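You operate a simulated robot arm through the tools that you are given. There is no shell and no other tool.

The job below is to be done with a simulated robot arm. You get a single attempt, and the scene is never put back.

JOB
Beat the ball on the fibre block with the brown looped stick, then the brown mallet, and roll it smooth.
Fine: tan with the stick, pale with the mallet; roll it along the groove to the blue end; hang the stick on the green peg, mallet back; leave the other tools and balls. Set down upright: brown mallet.

It is judged by the outcome, as a careful person would: the job done as asked, and still so three seconds after it is handed in. It fails if anything else is knocked over, pushed out of place, dropped, spilled or broken.

ROBOT AND FRAMES
A 6-joint arm with a two-finger gripper, fixed in place. Base frame: the origin is at the foot of the arm, x ahead of it, y to its left, z up. Lengths are in m, angles in degrees, forces in N, time in s.
Its first joint turns from -166.0 to 166.0 degrees. Payload 2.45 kg.
The tool frame sits at the grasp point between the pads (the TCP): z along the fingers, y along the line on which they close. The tips reach 0.02 m beyond it. The gripper opens to 0.14 m. The gripper's body begins 0.168 m behind the TCP.
Orientation is told as [roll, pitch, yaw] about the base's x, y, z axes, in that order, counted from this pose: with the fingers straight down and closing along the base's y, the tool's x points along the base's -x, its y along +y and its z along -z.

CONTROLS
- The arm moves only by the tool send_rows. Its argument "rows" is a list of rows, each an object (a shift or turn left out is 0, a gripper value left out holds the last) with "delta_pos": the shift along the tool's x, y, z in units of 50 mm (1.0 is 50 mm), a list of three; "delta_rot": the turn, a rotation vector about the tool's x, y, z in units of 8 degrees (1.0 is 8 degrees), a list of three. In form: [{"delta_pos": [dx, dy, dz], "delta_rot": [ax, ay, az]}, ...]. A call has 1 to 20 rows; each row shifts and turns the commanded pose from where the row before left it, along the tool's axes as they then stand. "grip" is the gripper command, from -1 (fully open) to 1 (shut), values between in proportion, set as the call begins (left out, the last holds). A call with a number of a shift or a turn outside -1 to 1 is refused whole. Rows are played at 5 a second. More than 0.05 m and 8.6 degrees between two rows, or a gripper value outside its range, and nothing of the call is played. A pose out of reach is approached as far as the arm can. The call stops where the force on the tool passes 90 N (or 10 N more than at its start, if that is more) or the arm is blocked; 0.2 s more then pass. The fingers move at their own pace (about 0.045 m/s each) and stop on an object; they squeeze with about 26 N. The grip force told is the motor's: it shows also when the fingers shut on nothing. Time passes only in rows, and 0.2 s behind the last, so rows that do not move let the fingers close. It gives the time, the measured TCP pose, the force on the tool (base axes), the opening and the grip force at its end, in the units of the frame above (readings bear some noise), with the torque about the TCP (base axes, N m) and any sound that the robot's microphone picked up, and new pictures: "views" is both (left out), scene, wrist or none.
- Cameras (640 x 400 px; columns grow to the right, rows downward): "scene" is fixed at [0.0492, 0.6498, 1.5628]; the picture's right is [-0.52, -0.85, 0.00], its down [-0.41, 0.25, -0.87] and it looks along [0.74, -0.46, -0.49] (base axes); focal length 214 px, centre (320, 200). "wrist" rides on the gripper at [0.078, 0.011, -0.209] in the tool frame; the picture's right is [-0.14, 0.99, 0.00], its down [-0.92, -0.13, -0.37] and it looks along [-0.37, -0.05, 0.93] (tool axes); focal length 280 px, centre (320, 200). There is no depth. A picture from a camera that has moved, and an enlarged one, comes with that camera's place and axes in the base frame and with its lens.
- enlarge(camera, box): a new picture of the part [left, top, right, bottom] of that camera's present view, enlarged. No time passes.
- close_job(): hands the job in; it is judged then, once.

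Nothing tells you positions but the pictures and the camera data. Unless the task says otherwise, let go and move clear before handing in.

The tools are called after "Emit:" as name(argument=value, ...) on one line, values as JSON. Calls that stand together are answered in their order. send_rows: Moves the arm, as the interface text tells. Its arguments: {"type":"object","properties":{"rows":{"type":"array","items":{"type":"object","properties":{"delta_pos":{"type":"array","items":{"type":"number"}},"delta_rot":{"type":"array","items":{"type":"number"}}}}},"grip":{"type":"number"},"views":{"type":"string","enum":["both","scene","wrist","none"]}},"required":["rows"]} The other tools are called the same way: enlarge (camera, box) takes an enlarged picture of a part of a camera's view; close_job () hands the job in.

At the start:

```text
time_s: 0.0
tcp_pos: [0.3824, 0.2079, 1.4429]
tcp_rot: [0.0, 0.1, 0.0]
ft_force: [-0.6, 0.6, 0.1]
ft_torque: [0.02, 0.01, 0.03]
grip_width: 0.1399
finger_force: 0.1
```

scene: 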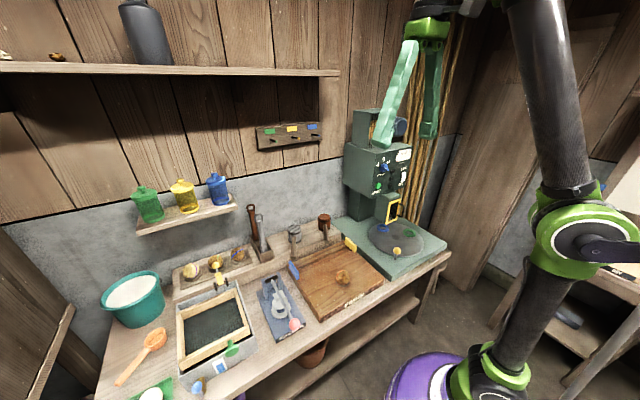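
wrist: 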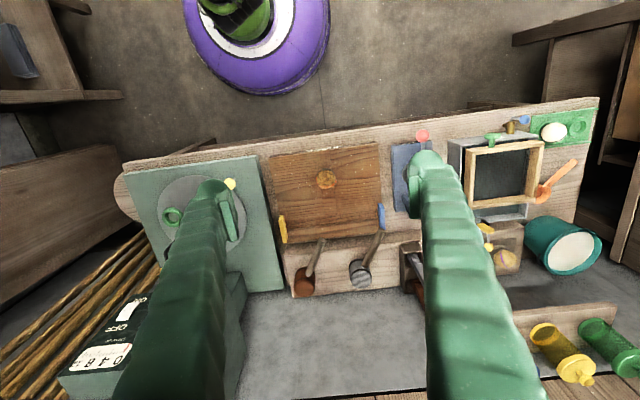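

I see a bench with a wooden block carrying a ball, two mallets, a stand with sticks, and a peg board with green/yellow/blue marks. I'll take close-ups before moving.

Emit:
enlarge(camera="scene", box=[240, 190, 400, 330])

Emit:
enlarge(camera="scene", box=[160, 190, 320, 350])

Emit:
enlarge(camera="scene", box=[240, 100, 340, 160])

Emit:
enlarge(camera="wrist", box=[250, 130, 450, 310])

Emit:
enlarge(camera="wrist", box=[380, 90, 620, 310])

```text
2.86 times, centred on (320, 260) of scene
camera zoom: at [0.0492, 0.6498, 1.5628], right [-0.52, -0.85, 0.0], down [-0.41, 0.25, -0.87], along [0.74, -0.46, -0.49], focal length 613 px, centre (320, 29)
```

zoom: 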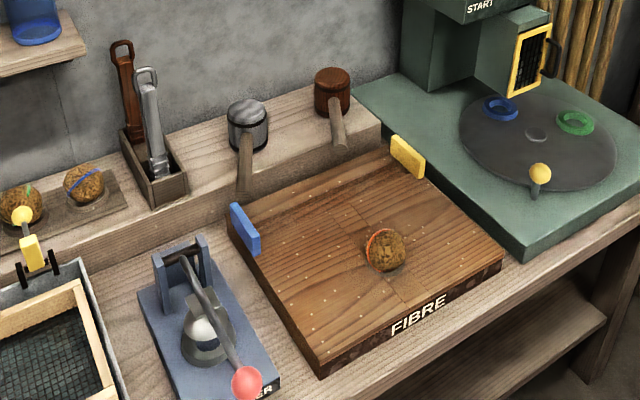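

```text
2.50 times, centred on (240, 270) of scene
camera zoom: at [0.0492, 0.6498, 1.5628], right [-0.52, -0.85, 0.0], down [-0.41, 0.25, -0.87], along [0.74, -0.46, -0.49], focal length 536 px, centre (520, 25)
```

zoom: 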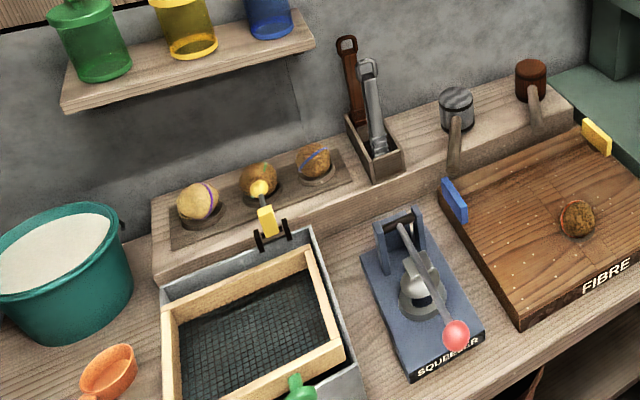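

```text
6.40 times, centred on (290, 130) of scene
camera zoom: at [0.0492, 0.6498, 1.5628], right [-0.52, -0.85, 0.0], down [-0.41, 0.25, -0.87], along [0.74, -0.46, -0.49], focal length 1373 px, centre (512, 648)
```

zoom: 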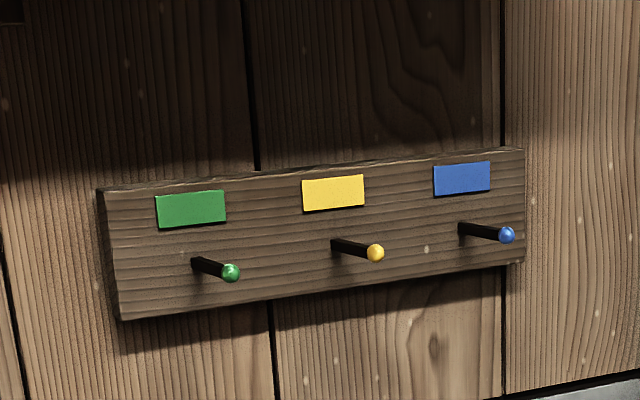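

```text
2.22 times, centred on (350, 220) of wrist
camera zoom: at [0.3033, 0.2169, 1.6509], right [0.14, 0.99, 0.0], down [0.92, -0.13, 0.37], along [0.37, -0.05, -0.93], focal length 623 px, centre (253, 156)
```

zoom: 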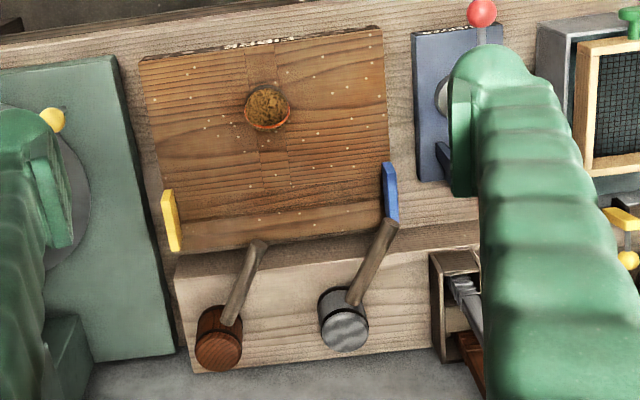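

```text
1.82 times, centred on (500, 200) of wrist
camera zoom: at [0.3033, 0.2169, 1.6509], right [0.14, 0.99, 0.0], down [0.92, -0.13, 0.37], along [0.37, -0.05, -0.93], focal length 510 px, centre (-7, 200)
```

zoom: 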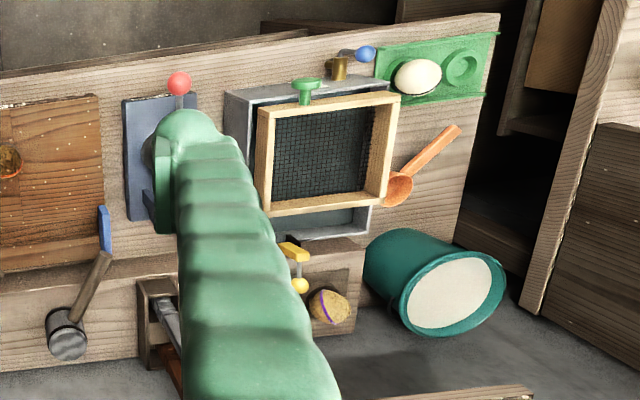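

The ball sits near (0.57, 0.20, 0.79), and the brown mallet head is near (0.92, 0.08, 0.84) with its handle pointing toward me to about (0.76, 0.165). I'll move the wrist camera closer to study the stick stand.

Emit:
send_rows(rows=[{"delta_pos": [-0.2, 0.4, 0.6]}, {"delta_pos": [-0.2, 0.4, 0.6]}, {"delta_pos": [-0.2, 0.4, 0.6]}, {"delta_pos": [-0.2, 0.4, 0.6]}, {"delta_pos": [-0.2, 0.4, 0.6]}, {"delta_pos": [-0.2, 0.4, 0.6]}])

```text
time_s: 1.4
tcp_pos: [0.4417, 0.3267, 1.2621]
tcp_rot: [0.0, 0.1, 0.0]
ft_force: [0.7, 0.2, 1.0]
ft_torque: [0.02, 0.0, 0.02]
grip_width: 0.1399
finger_force: 0.0
camera wrist: at [0.3634, 0.3361, 1.4699], right [0.14, 0.99, 0.0], down [0.92, -0.13, 0.37], along [0.37, -0.05, -0.93], focal length 280 px, centre (320, 200)
```

scene: 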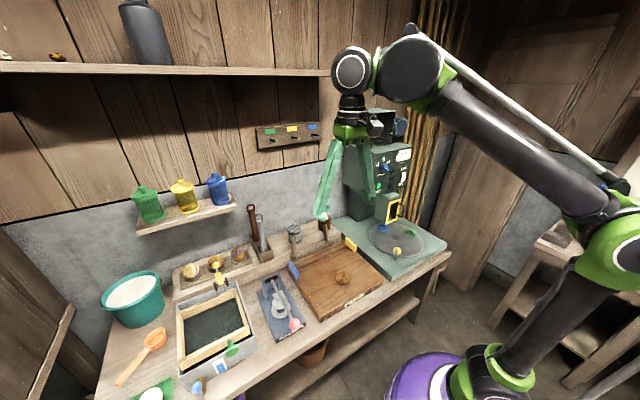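
wrist: 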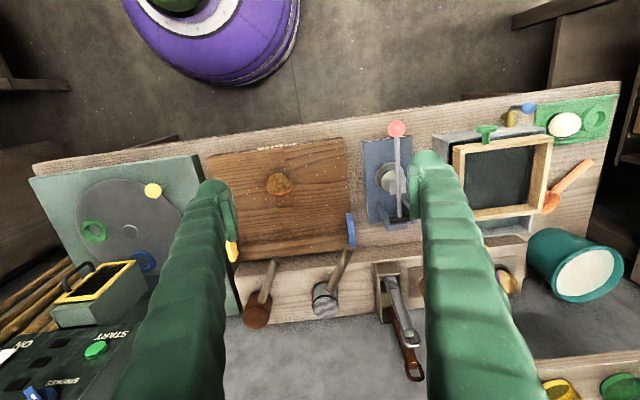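

The wrist camera now sees the stand with both sticks. I'll enlarge this view.

Emit:
enlarge(camera="wrist", box=[340, 240, 460, 390])

Emit:
enlarge(camera="wrist", box=[200, 130, 380, 340])

Emit:
enlarge(camera="scene", box=[235, 190, 305, 280])

```text
2.67 times, centred on (400, 315) of wrist
camera zoom: at [0.3634, 0.3361, 1.4699], right [0.14, 0.99, 0.0], down [0.92, -0.13, 0.37], along [0.37, -0.05, -0.93], focal length 748 px, centre (107, -107)
```

zoom: 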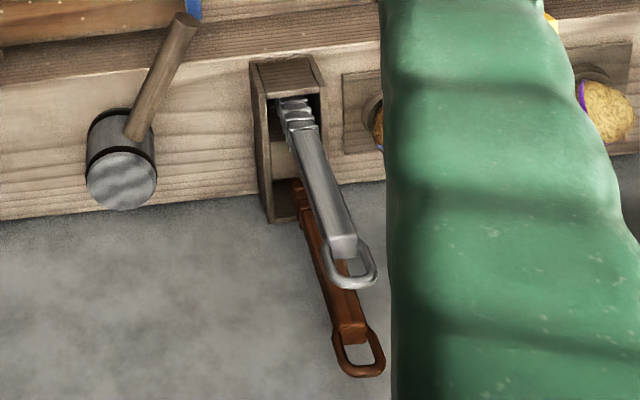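

```text
1.90 times, centred on (290, 235) of wrist
camera zoom: at [0.3634, 0.3361, 1.4699], right [0.14, 0.99, 0.0], down [0.92, -0.13, 0.37], along [0.37, -0.05, -0.93], focal length 534 px, centre (377, 133)
```

zoom: 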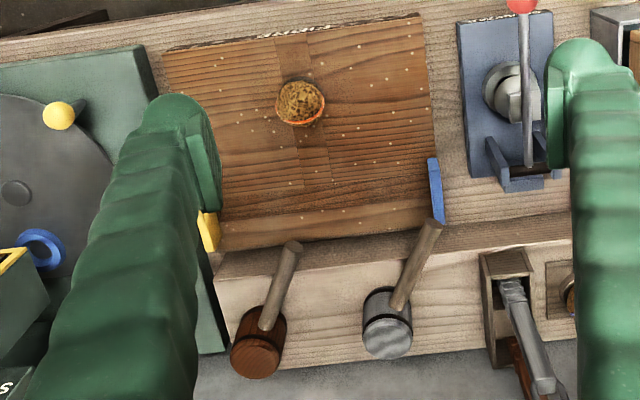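

```text
4.44 times, centred on (270, 235) of scene
camera zoom: at [0.0492, 0.6498, 1.5628], right [-0.52, -0.85, 0.0], down [-0.41, 0.25, -0.87], along [0.74, -0.46, -0.49], focal length 953 px, centre (542, 44)
```

zoom: 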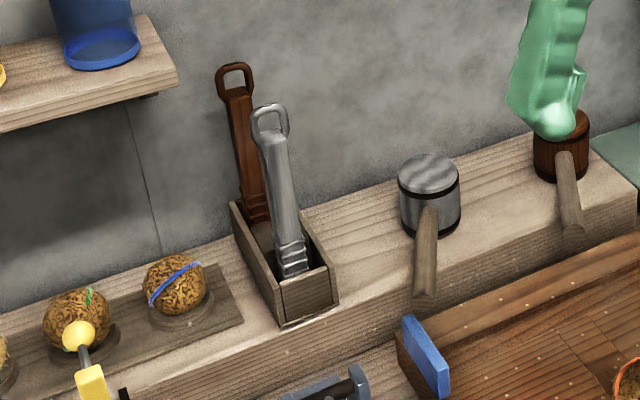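

The sticks stand nearly vertical in the stand: grey near (0.87, 0.46), brown behind it near (0.98, 0.465), loops up at z≈1.05. Next I'll look closely at the block, its groove and the mallets.

Emit:
send_rows(rows=[{"delta_pos": [0.0, -0.6, 0.6]}, {"delta_pos": [0.0, -0.6, 0.6]}, {"delta_pos": [0.0, -0.6, 0.6]}, {"delta_pos": [0.0, -0.6, 0.6]}, {"delta_pos": [0.0, -0.6, 0.6]}])

Emit:
enlarge(camera="wrist", box=[160, 80, 480, 280])

```text
time_s: 2.6
tcp_pos: [0.443, 0.176, 1.1124]
tcp_rot: [0.1, 0.0, 0.1]
ft_force: [-0.7, 0.4, 0.2]
ft_torque: [-0.02, 0.04, -0.01]
grip_width: 0.1402
finger_force: 0.0
camera wrist: at [0.3646, 0.1858, 1.3205], right [0.14, 0.99, 0.0], down [0.92, -0.13, 0.37], along [0.37, -0.05, -0.93], focal length 280 px, centre (320, 200)
```

scene: 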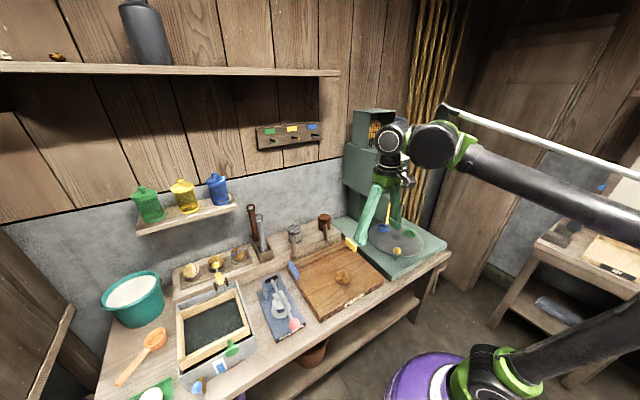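
wrist: 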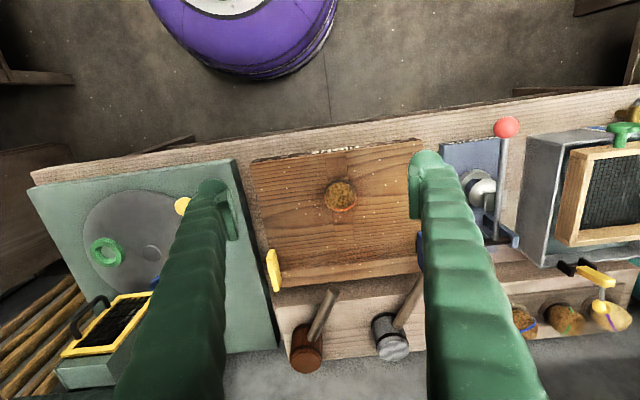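

```text
2.00 times, centred on (320, 180) of wrist
camera zoom: at [0.3646, 0.1858, 1.3205], right [0.14, 0.99, 0.0], down [0.92, -0.13, 0.37], along [0.37, -0.05, -0.93], focal length 561 px, centre (320, 240)
```

zoom: 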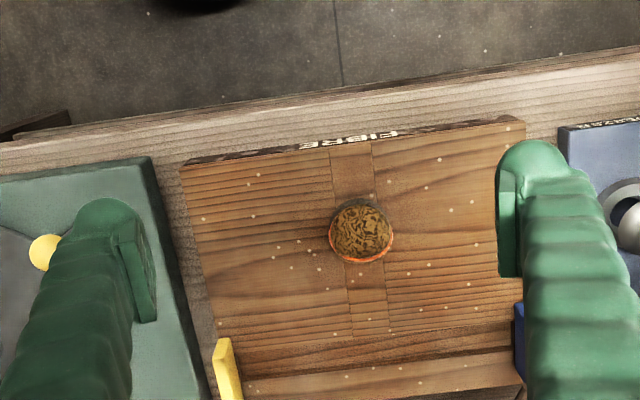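

The ball is a ~6 cm sphere sitting in a hollow. There looks to be a groove along the back of the block (x≈0.73) between yellow (right) and blue (left) stops. I'll enlarge it to check.

Emit:
enlarge(camera="scene", box=[280, 205, 390, 325])

Emit:
enlarge(camera="wrist", box=[240, 220, 440, 380])

Emit:
enlarge(camera="scene", box=[275, 200, 345, 250])

```text
3.33 times, centred on (335, 265) of scene
camera zoom: at [0.0492, 0.6498, 1.5628], right [-0.52, -0.85, 0.0], down [-0.41, 0.25, -0.87], along [0.74, -0.46, -0.49], focal length 715 px, centre (270, -17)
```

zoom: 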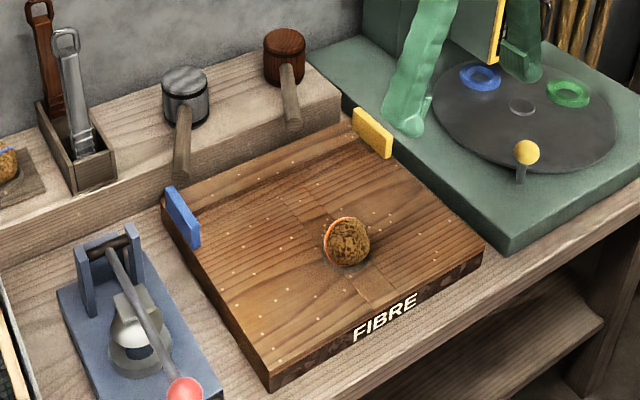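

```text
2.50 times, centred on (340, 300) of wrist
camera zoom: at [0.3646, 0.1858, 1.3205], right [0.14, 0.99, 0.0], down [0.92, -0.13, 0.37], along [0.37, -0.05, -0.93], focal length 701 px, centre (270, -50)
```

zoom: 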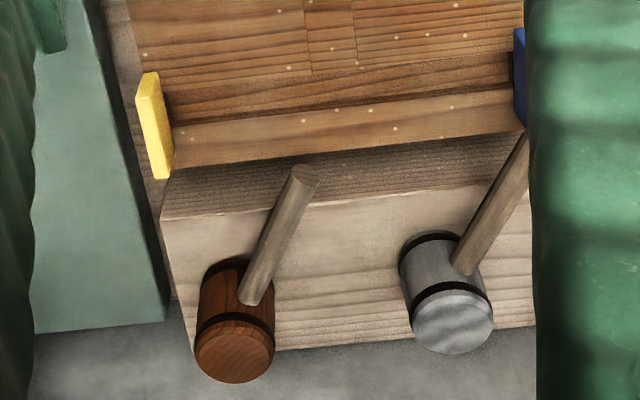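

```text
8.00 times, centred on (310, 225) of scene
camera zoom: at [0.0492, 0.6498, 1.5628], right [-0.52, -0.85, 0.0], down [-0.41, 0.25, -0.87], along [0.74, -0.46, -0.49], focal length 1716 px, centre (400, 0)
```

zoom: 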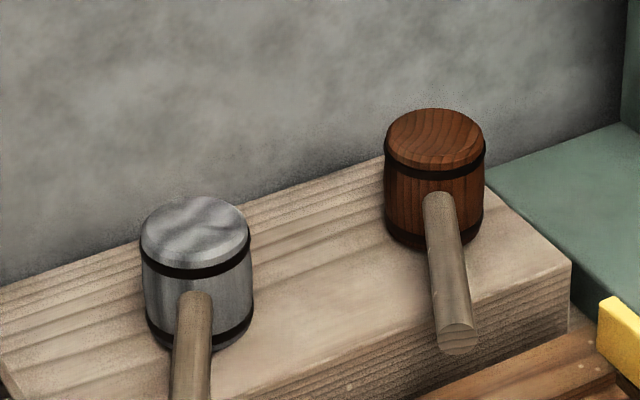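

I'll tilt the tool forward by about 48° to get a low, forward view of block, sticks and pegs all at once.

Emit:
send_rows(rows=[{"delta_pos": [0, 0.5, 0], "delta_rot": [0, -1, 0]}, {"delta_pos": [0, 0.5, 0], "delta_rot": [0, -1, 0]}, {"delta_pos": [0, 0.5, 0], "delta_rot": [0, -1, 0]}, {"delta_pos": [0, 0.5, 0], "delta_rot": [0, -1, 0]}, {"delta_pos": [0, 0.5, 0], "delta_rot": [0, -1, 0]}, {"delta_pos": [0, 0.5, 0], "delta_rot": [0, -1, 0]}])

Emit:
enlarge(camera="wrist", box=[220, 60, 420, 240])

Emit:
enlarge(camera="wrist", box=[160, 200, 400, 380])

```text
time_s: 4.0
tcp_pos: [0.4411, 0.3295, 1.1132]
tcp_rot: [0.1, -48.1, 0.2]
ft_force: [-0.2, 0.6, -0.7]
ft_torque: [0.03, 0.01, -0.01]
grip_width: 0.1401
finger_force: 0.1
camera wrist: at [0.2336, 0.3387, 1.1938], right [0.09, 0.99, 0.1], down [0.34, -0.13, 0.93], along [0.94, -0.05, -0.35], focal length 280 px, centre (320, 200)
```

scene: 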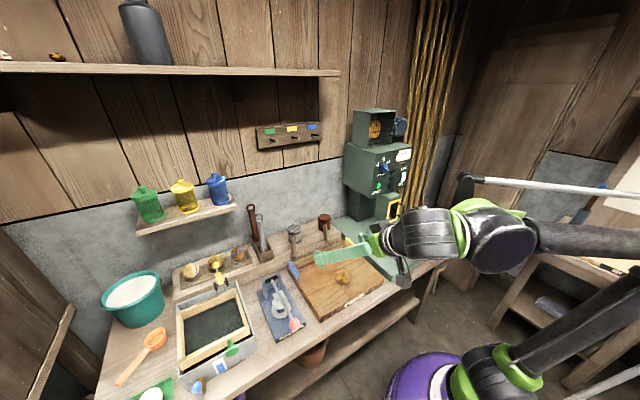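
wrist: 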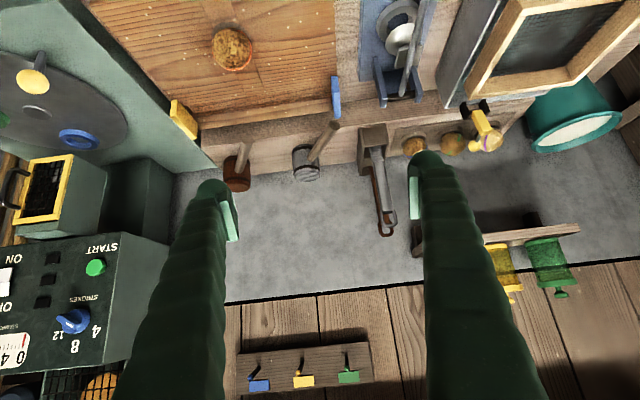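

```text
2.22 times, centred on (320, 150) of wrist
camera zoom: at [0.2336, 0.3387, 1.1938], right [0.09, 0.99, 0.1], down [0.34, -0.13, 0.93], along [0.94, -0.05, -0.35], focal length 623 px, centre (320, 311)
```

zoom: 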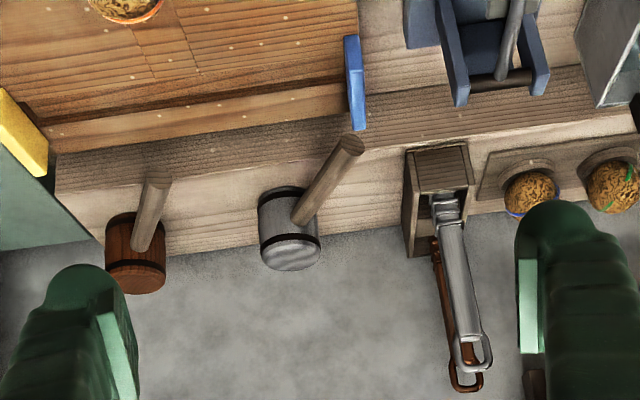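

```text
2.22 times, centred on (280, 290) of wrist
camera zoom: at [0.2336, 0.3387, 1.1938], right [0.09, 0.99, 0.1], down [0.34, -0.13, 0.93], along [0.94, -0.05, -0.35], focal length 623 px, centre (409, 0)
```

zoom: 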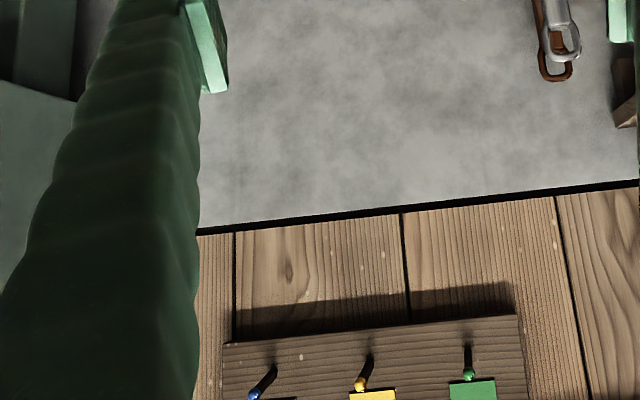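

I located the green peg: tip about (0.949, 0.317, 1.328), base at x≈1.01. The brown loop top is about (0.970, 0.465, 1.04). Before approaching I'll check the jar shelf on the left for clearance.

Emit:
enlarge(camera="scene", box=[125, 165, 275, 265])

Emit:
enlarge(camera="wrist", box=[340, 110, 600, 310])

```text
4.00 times, centred on (200, 215) of scene
camera zoom: at [0.0492, 0.6498, 1.5628], right [-0.52, -0.85, 0.0], down [-0.41, 0.25, -0.87], along [0.74, -0.46, -0.49], focal length 858 px, centre (800, 140)
```

zoom: 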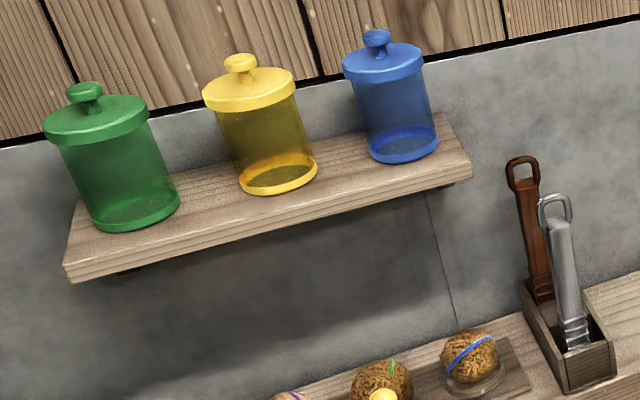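

```text
2.00 times, centred on (470, 210) of wrist
camera zoom: at [0.2336, 0.3387, 1.1938], right [0.09, 0.99, 0.1], down [0.34, -0.13, 0.93], along [0.94, -0.05, -0.35], focal length 561 px, centre (20, 180)
```

zoom: 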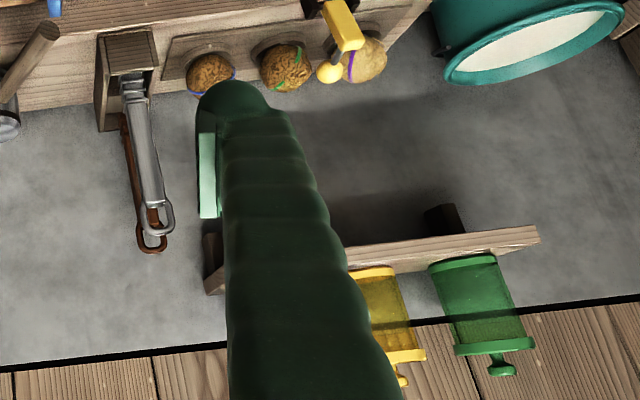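

The shelf's right end is near y≈0.52, front x≈0.90, z≈1.07–1.09, so I'll narrow the fingers to ~5 cm. I'll come in at 48° tilt above the grey stick's loop, stopping short to check alignment.

Emit:
send_rows(rows=[{"delta_pos": [-0.512, 0.266, 0.582]}, {"delta_pos": [-0.512, 0.266, 0.582]}, {"delta_pos": [-0.512, 0.266, 0.582]}, {"delta_pos": [-0.512, 0.266, 0.582]}, {"delta_pos": [-0.512, 0.266, 0.582]}, {"delta_pos": [-0.512, 0.266, 0.582]}, {"delta_pos": [-0.512, 0.266, 0.582]}, {"delta_pos": [-0.512, 0.266, 0.582]}, {"delta_pos": [0, 0, 0]}], grip=0.286)

Emit:
enlarge(camera="wrist", box=[240, 80, 440, 240])

```text
time_s: 6.0
tcp_pos: [0.7541, 0.4345, 1.1086]
tcp_rot: [-0.1, -48.0, 0.0]
ft_force: [-0.4, -0.5, 0.2]
ft_torque: [0.01, 0.05, 0.01]
grip_width: 0.0499
finger_force: 0.0
camera wrist: at [0.5464, 0.4444, 1.1889], right [0.09, 0.99, 0.1], down [0.34, -0.13, 0.93], along [0.94, -0.05, -0.35], focal length 280 px, centre (320, 200)
```

scene: 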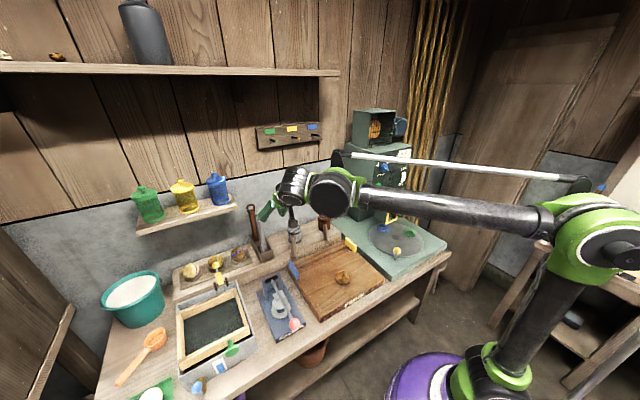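
wrist: 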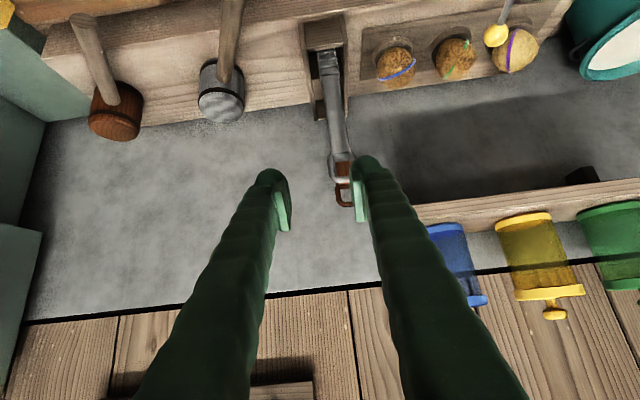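

```text
2.50 times, centred on (340, 160) of wrist
camera zoom: at [0.5464, 0.4444, 1.1889], right [0.09, 0.99, 0.1], down [0.34, -0.13, 0.93], along [0.94, -0.05, -0.35], focal length 701 px, centre (270, 300)
```

zoom: 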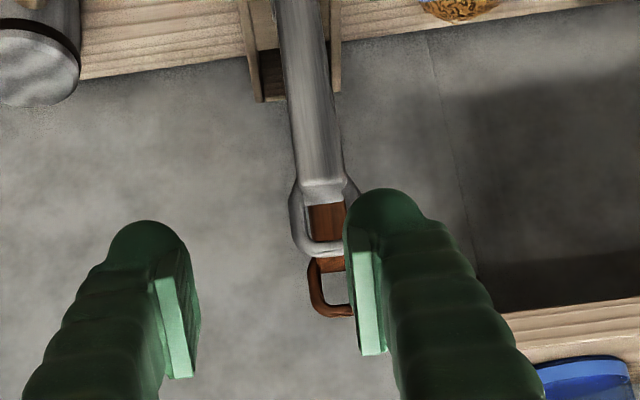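

The fingers need about 26 mm more to the left to straddle the brown stick. I'll align first, then slide in along the finger axis and check.

Emit:
send_rows(rows=[{"delta_pos": [-0.528, 0.265, 0]}, {"delta_pos": [-0.528, 0.265, 0]}, {"delta_pos": [0, 0, 0.8]}, {"delta_pos": [0, 0, 0.7]}, {"delta_pos": [0, 0, 0]}], views="wrist")

Emit:
enlarge(camera="wrist", box=[240, 80, 440, 240])

Emit:
enlarge(camera="scene", box=[210, 170, 340, 280])

```text
time_s: 7.2
tcp_pos: [0.8417, 0.4618, 1.098]
tcp_rot: [-0.1, -48.1, 0.1]
ft_force: [0.5, 0.2, 0.1]
ft_torque: [0.04, 0.0, 0.03]
grip_width: 0.0499
finger_force: 0.1
camera wrist: at [0.6338, 0.4707, 1.1799], right [0.09, 0.99, 0.1], down [0.34, -0.13, 0.93], along [0.94, -0.05, -0.35], focal length 280 px, centre (320, 200)
```

wrist: 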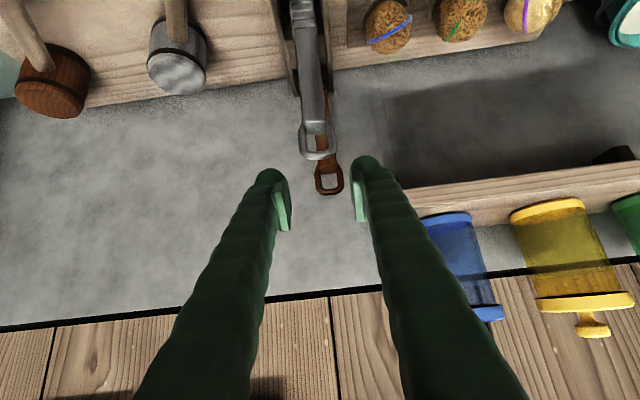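

```text
2.50 times, centred on (340, 160) of wrist
camera zoom: at [0.6338, 0.4707, 1.1799], right [0.09, 0.99, 0.1], down [0.34, -0.13, 0.93], along [0.94, -0.05, -0.35], focal length 701 px, centre (270, 300)
```

zoom: 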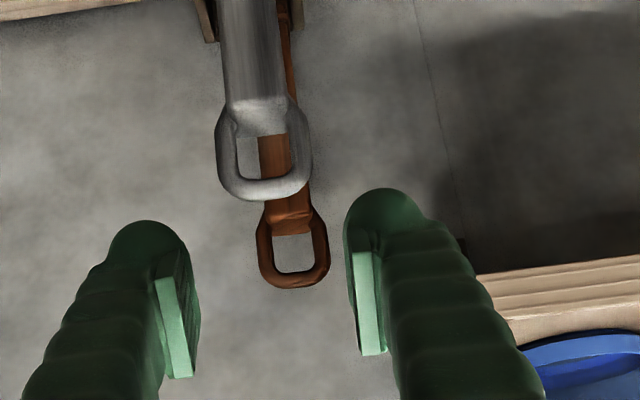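

```text
3.64 times, centred on (275, 225) of scene
camera zoom: at [0.0492, 0.6498, 1.5628], right [-0.52, -0.85, 0.0], down [-0.41, 0.25, -0.87], along [0.74, -0.46, -0.49], focal length 780 px, centre (484, 109)
```

zoom: 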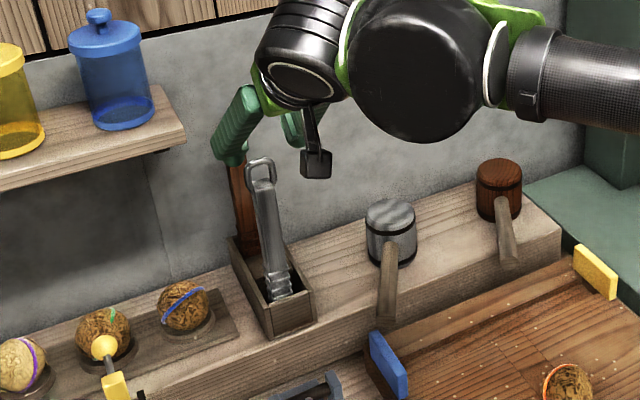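

The brown stick is aligned to within ~5 mm. I'll shift slightly left and slide in to the grasp just below the loop.

Emit:
send_rows(rows=[{"delta_pos": [-0.04, 0.1, 0.6]}, {"delta_pos": [0, 0, 0.6]}, {"delta_pos": [0, 0, 0.6]}, {"delta_pos": [0, 0, 0.6]}, {"delta_pos": [0, 0, 0.5]}, {"delta_pos": [0, 0, 0]}], views="wrist")

Emit:
enlarge(camera="wrist", box=[240, 80, 440, 240])

Emit:
enlarge(camera="scene", box=[210, 170, 340, 280])

```text
time_s: 8.6
tcp_pos: [0.9505, 0.4648, 1.0034]
tcp_rot: [0.0, -48.0, 0.0]
ft_force: [-0.2, -0.4, -0.1]
ft_torque: [-0.01, 0.01, 0.0]
grip_width: 0.0503
finger_force: 0.0
camera wrist: at [0.7427, 0.4738, 1.0839], right [0.09, 0.99, 0.1], down [0.34, -0.13, 0.93], along [0.94, -0.05, -0.35], focal length 280 px, centre (320, 200)
```

wrist: 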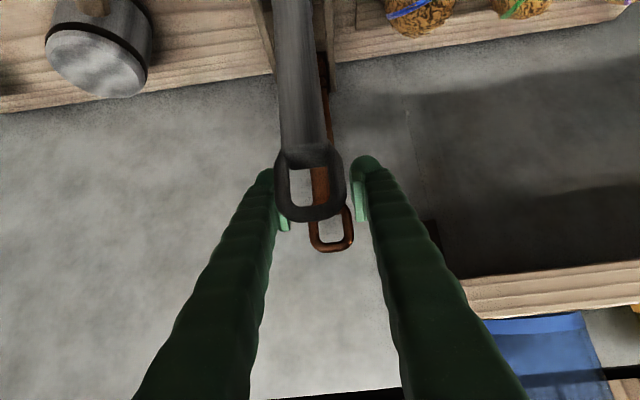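

```text
2.50 times, centred on (340, 160) of wrist
camera zoom: at [0.7427, 0.4738, 1.0839], right [0.09, 0.99, 0.1], down [0.34, -0.13, 0.93], along [0.94, -0.05, -0.35], focal length 701 px, centre (270, 300)
```

zoom: 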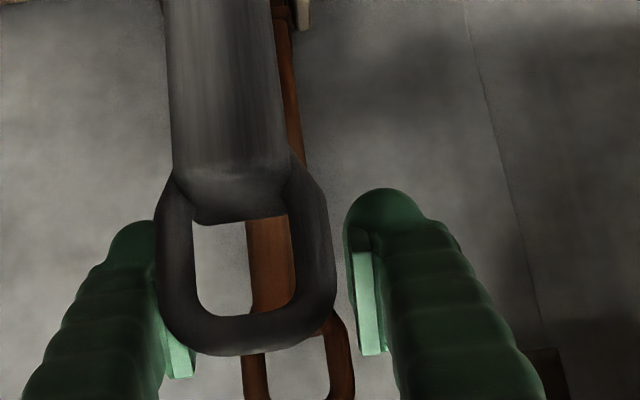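

```text
3.64 times, centred on (275, 225) of scene
camera zoom: at [0.0492, 0.6498, 1.5628], right [-0.52, -0.85, 0.0], down [-0.41, 0.25, -0.87], along [0.74, -0.46, -0.49], focal length 780 px, centre (484, 109)
```

zoom: 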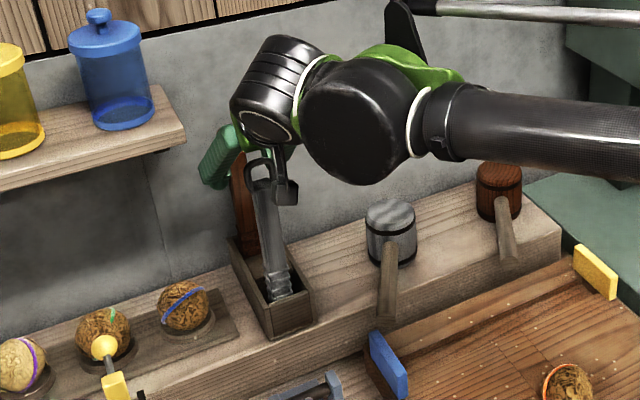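

The fingers are straddling the brown stick, clear above the grey loop. I'll advance the last ~4 cm and then close.

Emit:
send_rows(rows=[{"delta_pos": [0, 0.03, 0.45]}, {"delta_pos": [0, 0, 0.45]}, {"delta_pos": [0, 0, 0]}], views="both")

Emit:
enlarge(camera="wrist", box=[240, 80, 440, 240])

Emit:
enlarge(camera="scene", box=[230, 180, 310, 260])

```text
time_s: 9.4
tcp_pos: [0.9833, 0.4666, 0.9716]
tcp_rot: [0.0, -48.1, 0.0]
ft_force: [1.6, -0.7, 0.1]
ft_torque: [0.06, -0.01, 0.02]
grip_width: 0.0499
finger_force: 0.2
camera wrist: at [0.7754, 0.4764, 1.0527], right [0.09, 0.99, 0.1], down [0.34, -0.13, 0.93], along [0.94, -0.05, -0.35], focal length 280 px, centre (320, 200)
```

scene: 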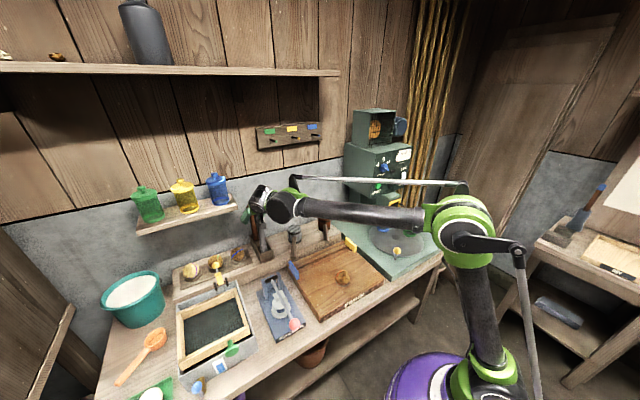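
wrist: 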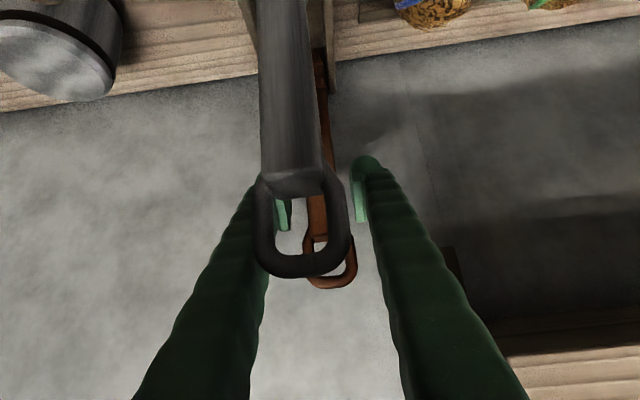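

```text
2.50 times, centred on (340, 160) of wrist
camera zoom: at [0.7754, 0.4764, 1.0527], right [0.09, 0.99, 0.1], down [0.34, -0.13, 0.93], along [0.94, -0.05, -0.35], focal length 701 px, centre (270, 300)
```

zoom: 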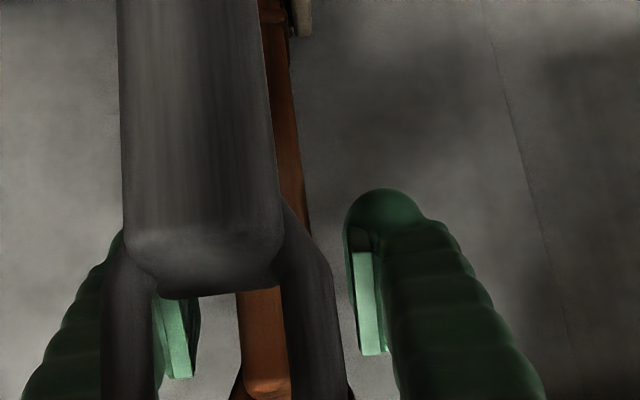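

```text
5.00 times, centred on (270, 220) of scene
camera zoom: at [0.0492, 0.6498, 1.5628], right [-0.52, -0.85, 0.0], down [-0.41, 0.25, -0.87], along [0.74, -0.46, -0.49], focal length 1072 px, centre (570, 100)
```

zoom: 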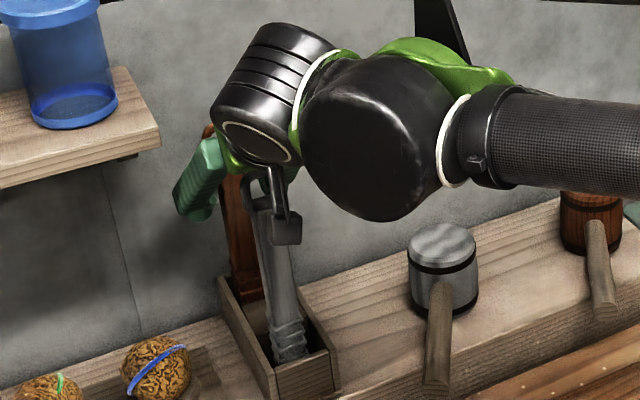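

The stick body is between the pads at the TCP. Closing now.

Emit:
send_rows(rows=[{"delta_pos": [0, 0, 0]}, {"delta_pos": [0, 0, 0]}, {"delta_pos": [0, 0, 0]}, {"delta_pos": [0, 0, 0]}], grip=1, views="wrist")

```text
time_s: 10.4
tcp_pos: [0.9823, 0.4673, 0.9709]
tcp_rot: [0.0, -48.0, 0.2]
ft_force: [-0.2, -0.7, -0.7]
ft_torque: [-0.08, -0.03, -0.01]
grip_width: 0.0252
finger_force: 25.8
camera wrist: at [0.7754, 0.4762, 1.0528], right [0.09, 0.99, 0.1], down [0.34, -0.13, 0.93], along [0.94, -0.05, -0.35], focal length 280 px, centre (320, 200)
```

wrist: 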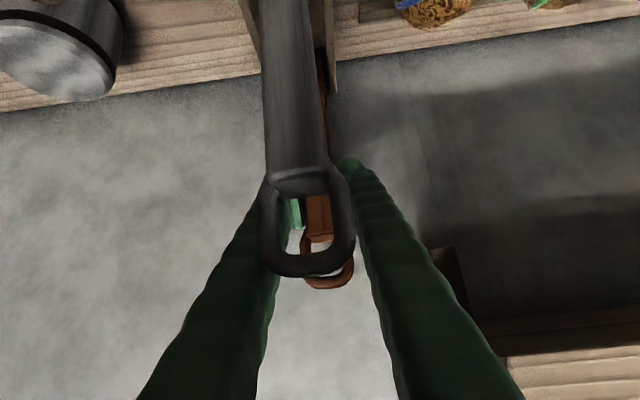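

Gripped (width 25 mm, 26 N). Lifting vertically, checking as I go.

Emit:
send_rows(rows=[{"delta_pos": [-0.372, 0, -0.334]}, {"delta_pos": [-0.372, 0, -0.334]}, {"delta_pos": [-0.372, 0, -0.334]}], views="both")

Emit:
enlarge(camera="scene", box=[220, 170, 320, 270])

```text
time_s: 11.2
tcp_pos: [0.9858, 0.4676, 1.0474]
tcp_rot: [0.0, -48.1, 0.1]
ft_force: [0.1, -0.5, -1.4]
ft_torque: [0.01, 0.01, -0.01]
grip_width: 0.0247
finger_force: 26.0
camera wrist: at [0.777, 0.4767, 1.1286], right [0.09, 0.99, 0.1], down [0.34, -0.13, 0.93], along [0.94, -0.05, -0.35], focal length 280 px, centre (320, 200)
```

scene: 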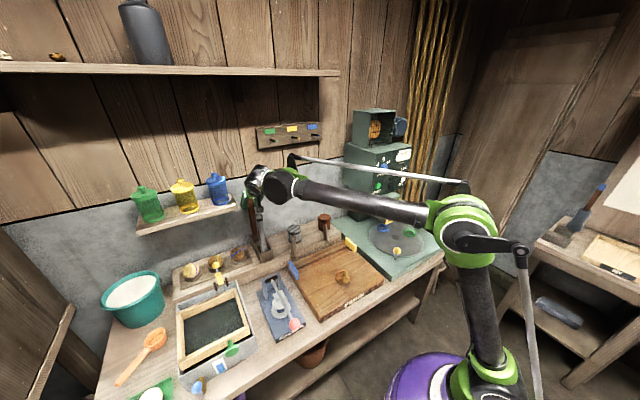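
wrist: 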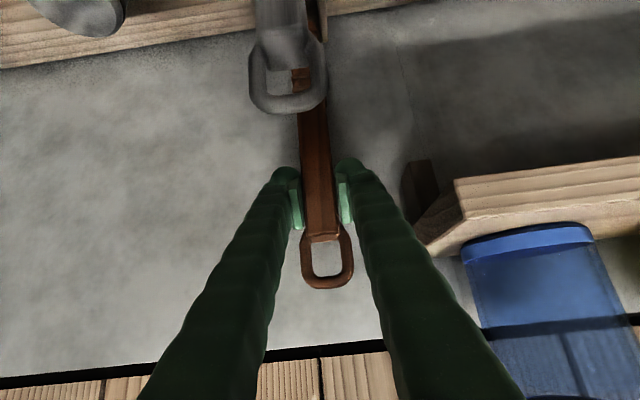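

```text
4.00 times, centred on (270, 220) of scene
camera zoom: at [0.0492, 0.6498, 1.5628], right [-0.52, -0.85, 0.0], down [-0.41, 0.25, -0.87], along [0.74, -0.46, -0.49], focal length 858 px, centre (520, 120)
```

zoom: 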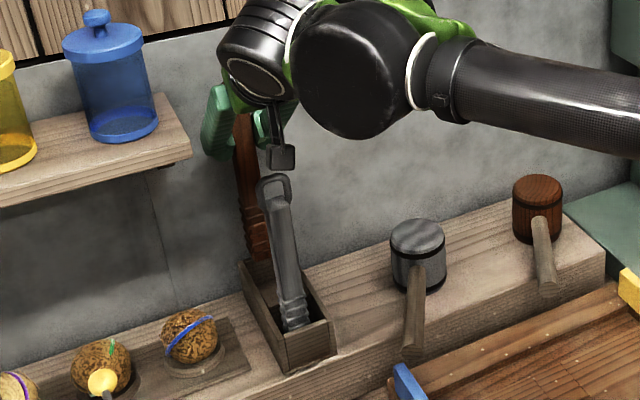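

The stick came up cleanly with the grey one undisturbed. I'll lift further and then move right, away from shelf and stand.

Emit:
send_rows(rows=[{"delta_pos": [-0.446, 0, -0.401]}, {"delta_pos": [-0.446, 0, -0.401]}, {"delta_pos": [-0.446, 0, -0.401]}, {"delta_pos": [-0.372, -0.4, -0.334]}, {"delta_pos": [0, -0.8, 0]}, {"delta_pos": [0, -0.8, 0]}, {"delta_pos": [0, -0.8, 0]}, {"delta_pos": [0, 0, 0]}], views="both")

Emit:
enlarge(camera="scene", box=[220, 150, 340, 270])

```text
time_s: 13.0
tcp_pos: [0.9854, 0.3266, 1.1632]
tcp_rot: [0.0, -48.0, 0.0]
ft_force: [0.1, 0.3, -1.7]
ft_torque: [0.0, 0.05, -0.02]
grip_width: 0.0251
finger_force: 26.1
camera wrist: at [0.7766, 0.3357, 1.2444], right [0.09, 0.99, 0.1], down [0.34, -0.13, 0.93], along [0.94, -0.05, -0.35], focal length 280 px, centre (320, 200)
```

scene: 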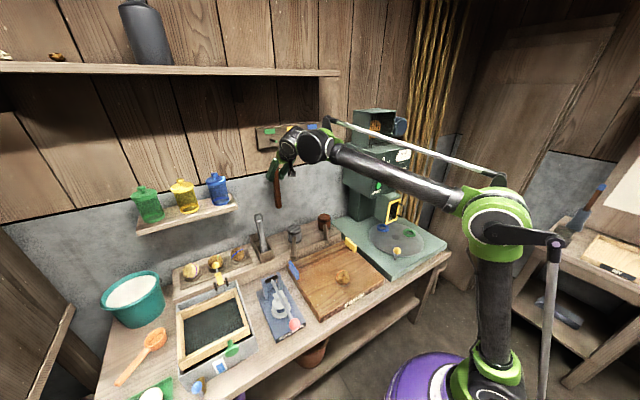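
wrist: 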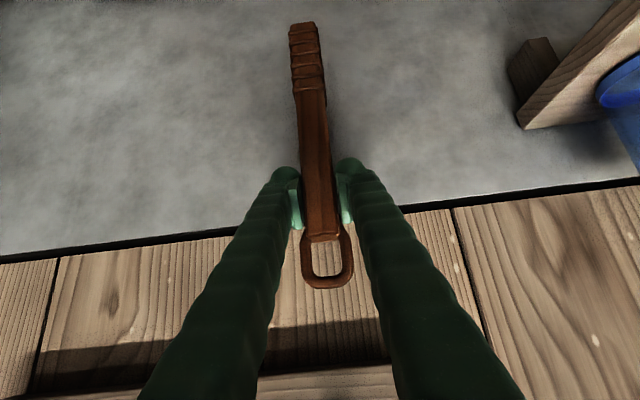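

```text
3.33 times, centred on (280, 210) of scene
camera zoom: at [0.0492, 0.6498, 1.5628], right [-0.52, -0.85, 0.0], down [-0.41, 0.25, -0.87], along [0.74, -0.46, -0.49], focal length 715 px, centre (453, 167)
```

zoom: 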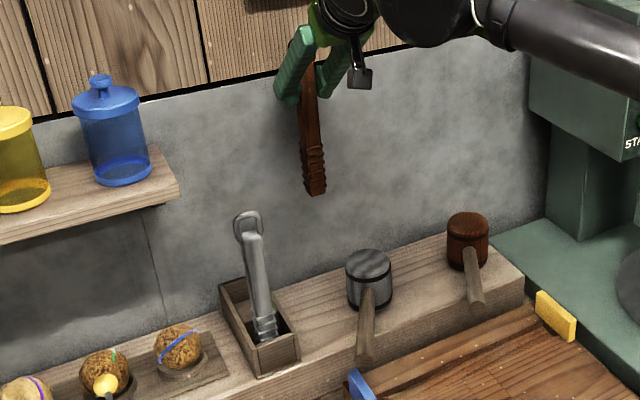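

The stick is ~24 cm long; its ribbed tip hangs ~17 cm below the grasp. I'll carry it over the ball at (0.571, 0.200).

Emit:
send_rows(rows=[{"delta_pos": [0.646, -0.258, -0.501]}, {"delta_pos": [0.646, -0.258, -0.501]}, {"delta_pos": [0.646, -0.258, -0.501]}, {"delta_pos": [0.646, -0.258, -0.501]}, {"delta_pos": [0.646, -0.258, -0.501]}, {"delta_pos": [0.646, -0.258, -0.501]}, {"delta_pos": [0.646, -0.258, -0.501]}, {"delta_pos": [0.646, -0.258, -0.501]}, {"delta_pos": [0.646, -0.258, -0.501]}, {"delta_pos": [0.646, -0.258, -0.501]}, {"delta_pos": [0, 0, 0]}], views="both")

Emit:
enlarge(camera="scene", box=[280, 190, 400, 310])

Emit:
enlarge(camera="wrist", box=[220, 0, 420, 160])

```text
time_s: 15.4
tcp_pos: [0.5814, 0.1971, 1.0899]
tcp_rot: [0.0, -48.0, 0.1]
ft_force: [0.2, -0.1, -1.8]
ft_torque: [-0.01, 0.03, -0.02]
grip_width: 0.0247
finger_force: 26.2
camera wrist: at [0.3747, 0.207, 1.1713], right [0.09, 0.99, 0.1], down [0.34, -0.13, 0.93], along [0.94, -0.05, -0.35], focal length 280 px, centre (320, 200)
```

scene: 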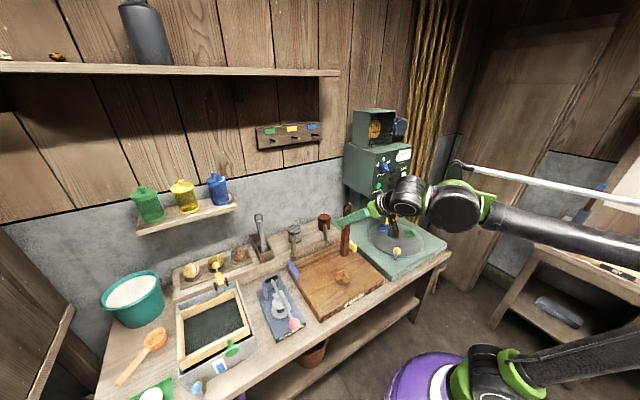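
wrist: 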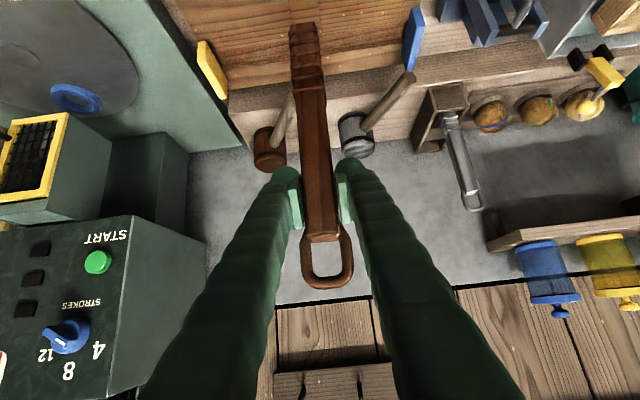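

```text
3.33 times, centred on (340, 250) of scene
camera zoom: at [0.0492, 0.6498, 1.5628], right [-0.52, -0.85, 0.0], down [-0.41, 0.25, -0.87], along [0.74, -0.46, -0.49], focal length 715 px, centre (253, 33)
```

zoom: 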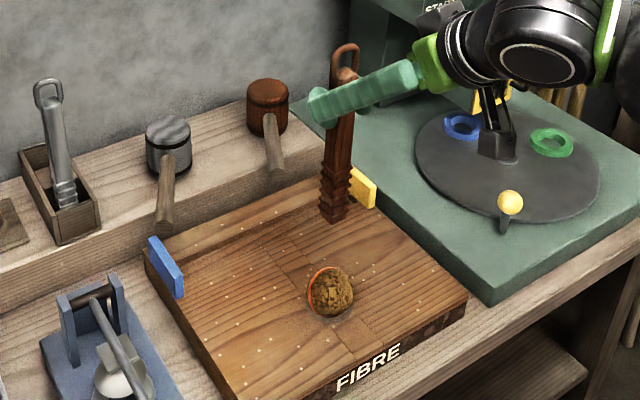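

```text
2.50 times, centred on (320, 80) of wrist
camera zoom: at [0.3747, 0.207, 1.1713], right [0.09, 0.99, 0.1], down [0.34, -0.13, 0.93], along [0.94, -0.05, -0.35], focal length 701 px, centre (320, 500)
```

zoom: 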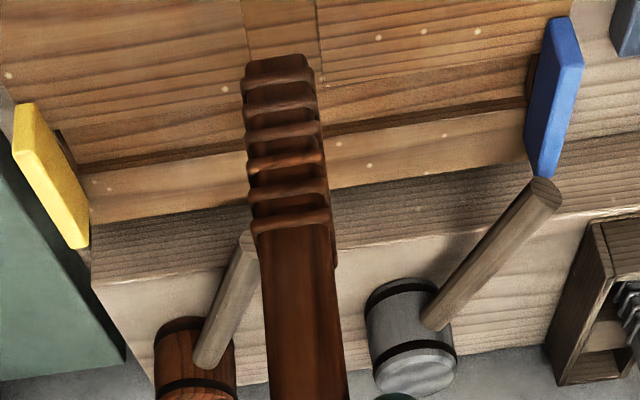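

The stick's tip is at about (0.578, 0.199, 0.907), nearly right over the ball. I'll nudge 7 mm back and lower gently to find the ball's top.

Emit:
send_rows(rows=[{"delta_pos": [0.094, 0.04, -0.104]}, {"delta_pos": [0.297, 0, 0.268]}, {"delta_pos": [0.297, 0, 0.268]}, {"delta_pos": [0.297, 0, 0.268]}, {"delta_pos": [0, 0, 0]}], views="both")

Emit:
enlarge(camera="scene", box=[300, 220, 380, 300])

Emit:
enlarge(camera="wrist", box=[240, 0, 380, 110])

```text
time_s: 16.6
tcp_pos: [0.5758, 0.1995, 1.0306]
tcp_rot: [0.0, -48.1, 0.0]
ft_force: [-0.4, -0.6, -2.1]
ft_torque: [0.0, 0.0, -0.01]
grip_width: 0.0248
finger_force: 26.1
camera wrist: at [0.3679, 0.2087, 1.1128], right [0.09, 0.99, 0.1], down [0.34, -0.13, 0.93], along [0.94, -0.05, -0.35], focal length 280 px, centre (320, 200)
```

scene: 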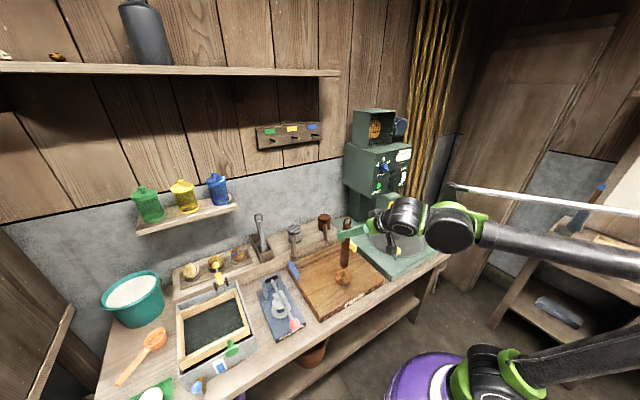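
wrist: 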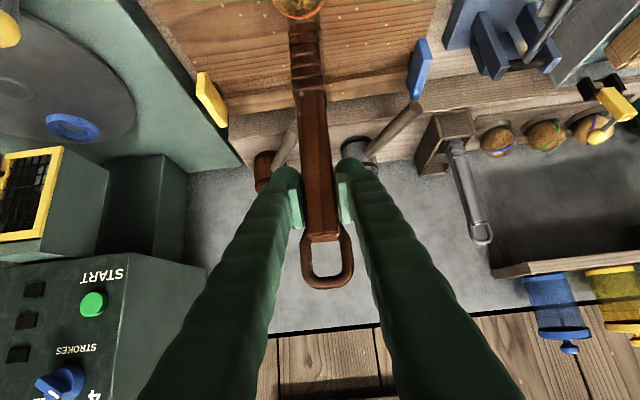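

```text
5.00 times, centred on (340, 260) of scene
camera zoom: at [0.0492, 0.6498, 1.5628], right [-0.52, -0.85, 0.0], down [-0.41, 0.25, -0.87], along [0.74, -0.46, -0.49], focal length 1072 px, centre (220, -100)
```

zoom: 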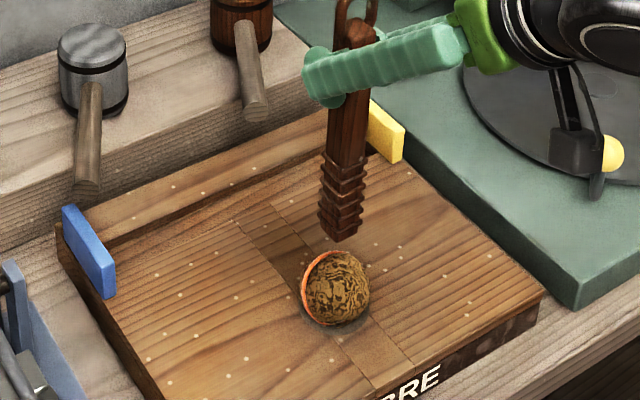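

```text
3.64 times, centred on (310, 55) of wrist
camera zoom: at [0.3679, 0.2087, 1.1128], right [0.09, 0.99, 0.1], down [0.34, -0.13, 0.93], along [0.94, -0.05, -0.35], focal length 1020 px, centre (356, 727)
```

zoom: 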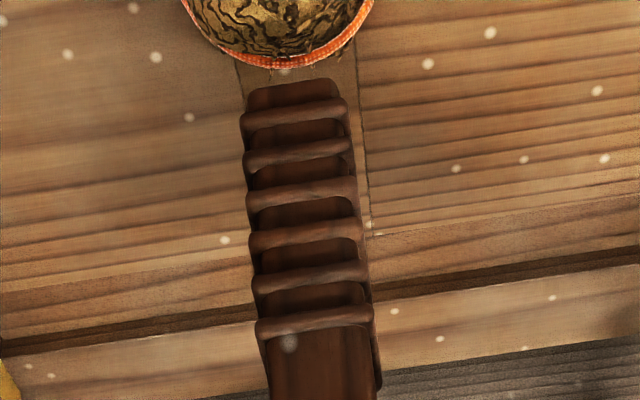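

The tip is centred over the ball, about 2–3 cm above it. I'll lower in 5 mm increments to feel contact.

Emit:
send_rows(rows=[{"delta_pos": [0.223, 0, 0.2]}, {"delta_pos": [0.0743, 0, 0.0669]}, {"delta_pos": [0.0743, 0, 0.0669]}, {"delta_pos": [0, 0, 0]}], views="none")

Emit:
enlarge(camera="scene", box=[300, 220, 380, 300])

```text
time_s: 17.6
tcp_pos: [0.5748, 0.1989, 1.0051]
tcp_rot: [0.0, -48.1, 0.0]
ft_force: [-0.4, 0.5, -1.4]
ft_torque: [0.0, 0.04, -0.01]
grip_width: 0.0247
finger_force: 25.9
```

```text
5.00 times, centred on (340, 260) of scene
camera zoom: at [0.0492, 0.6498, 1.5628], right [-0.52, -0.85, 0.0], down [-0.41, 0.25, -0.87], along [0.74, -0.46, -0.49], focal length 1072 px, centre (220, -100)
```

zoom: 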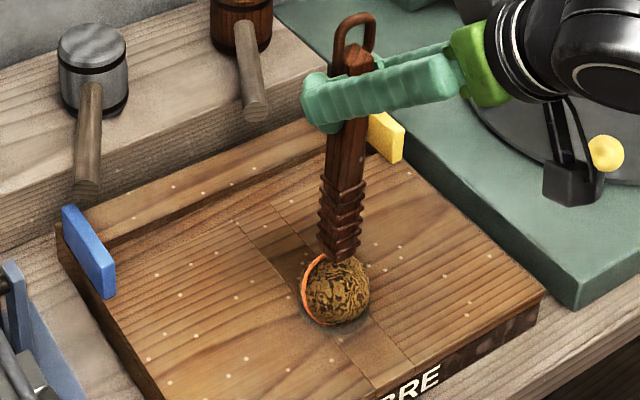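

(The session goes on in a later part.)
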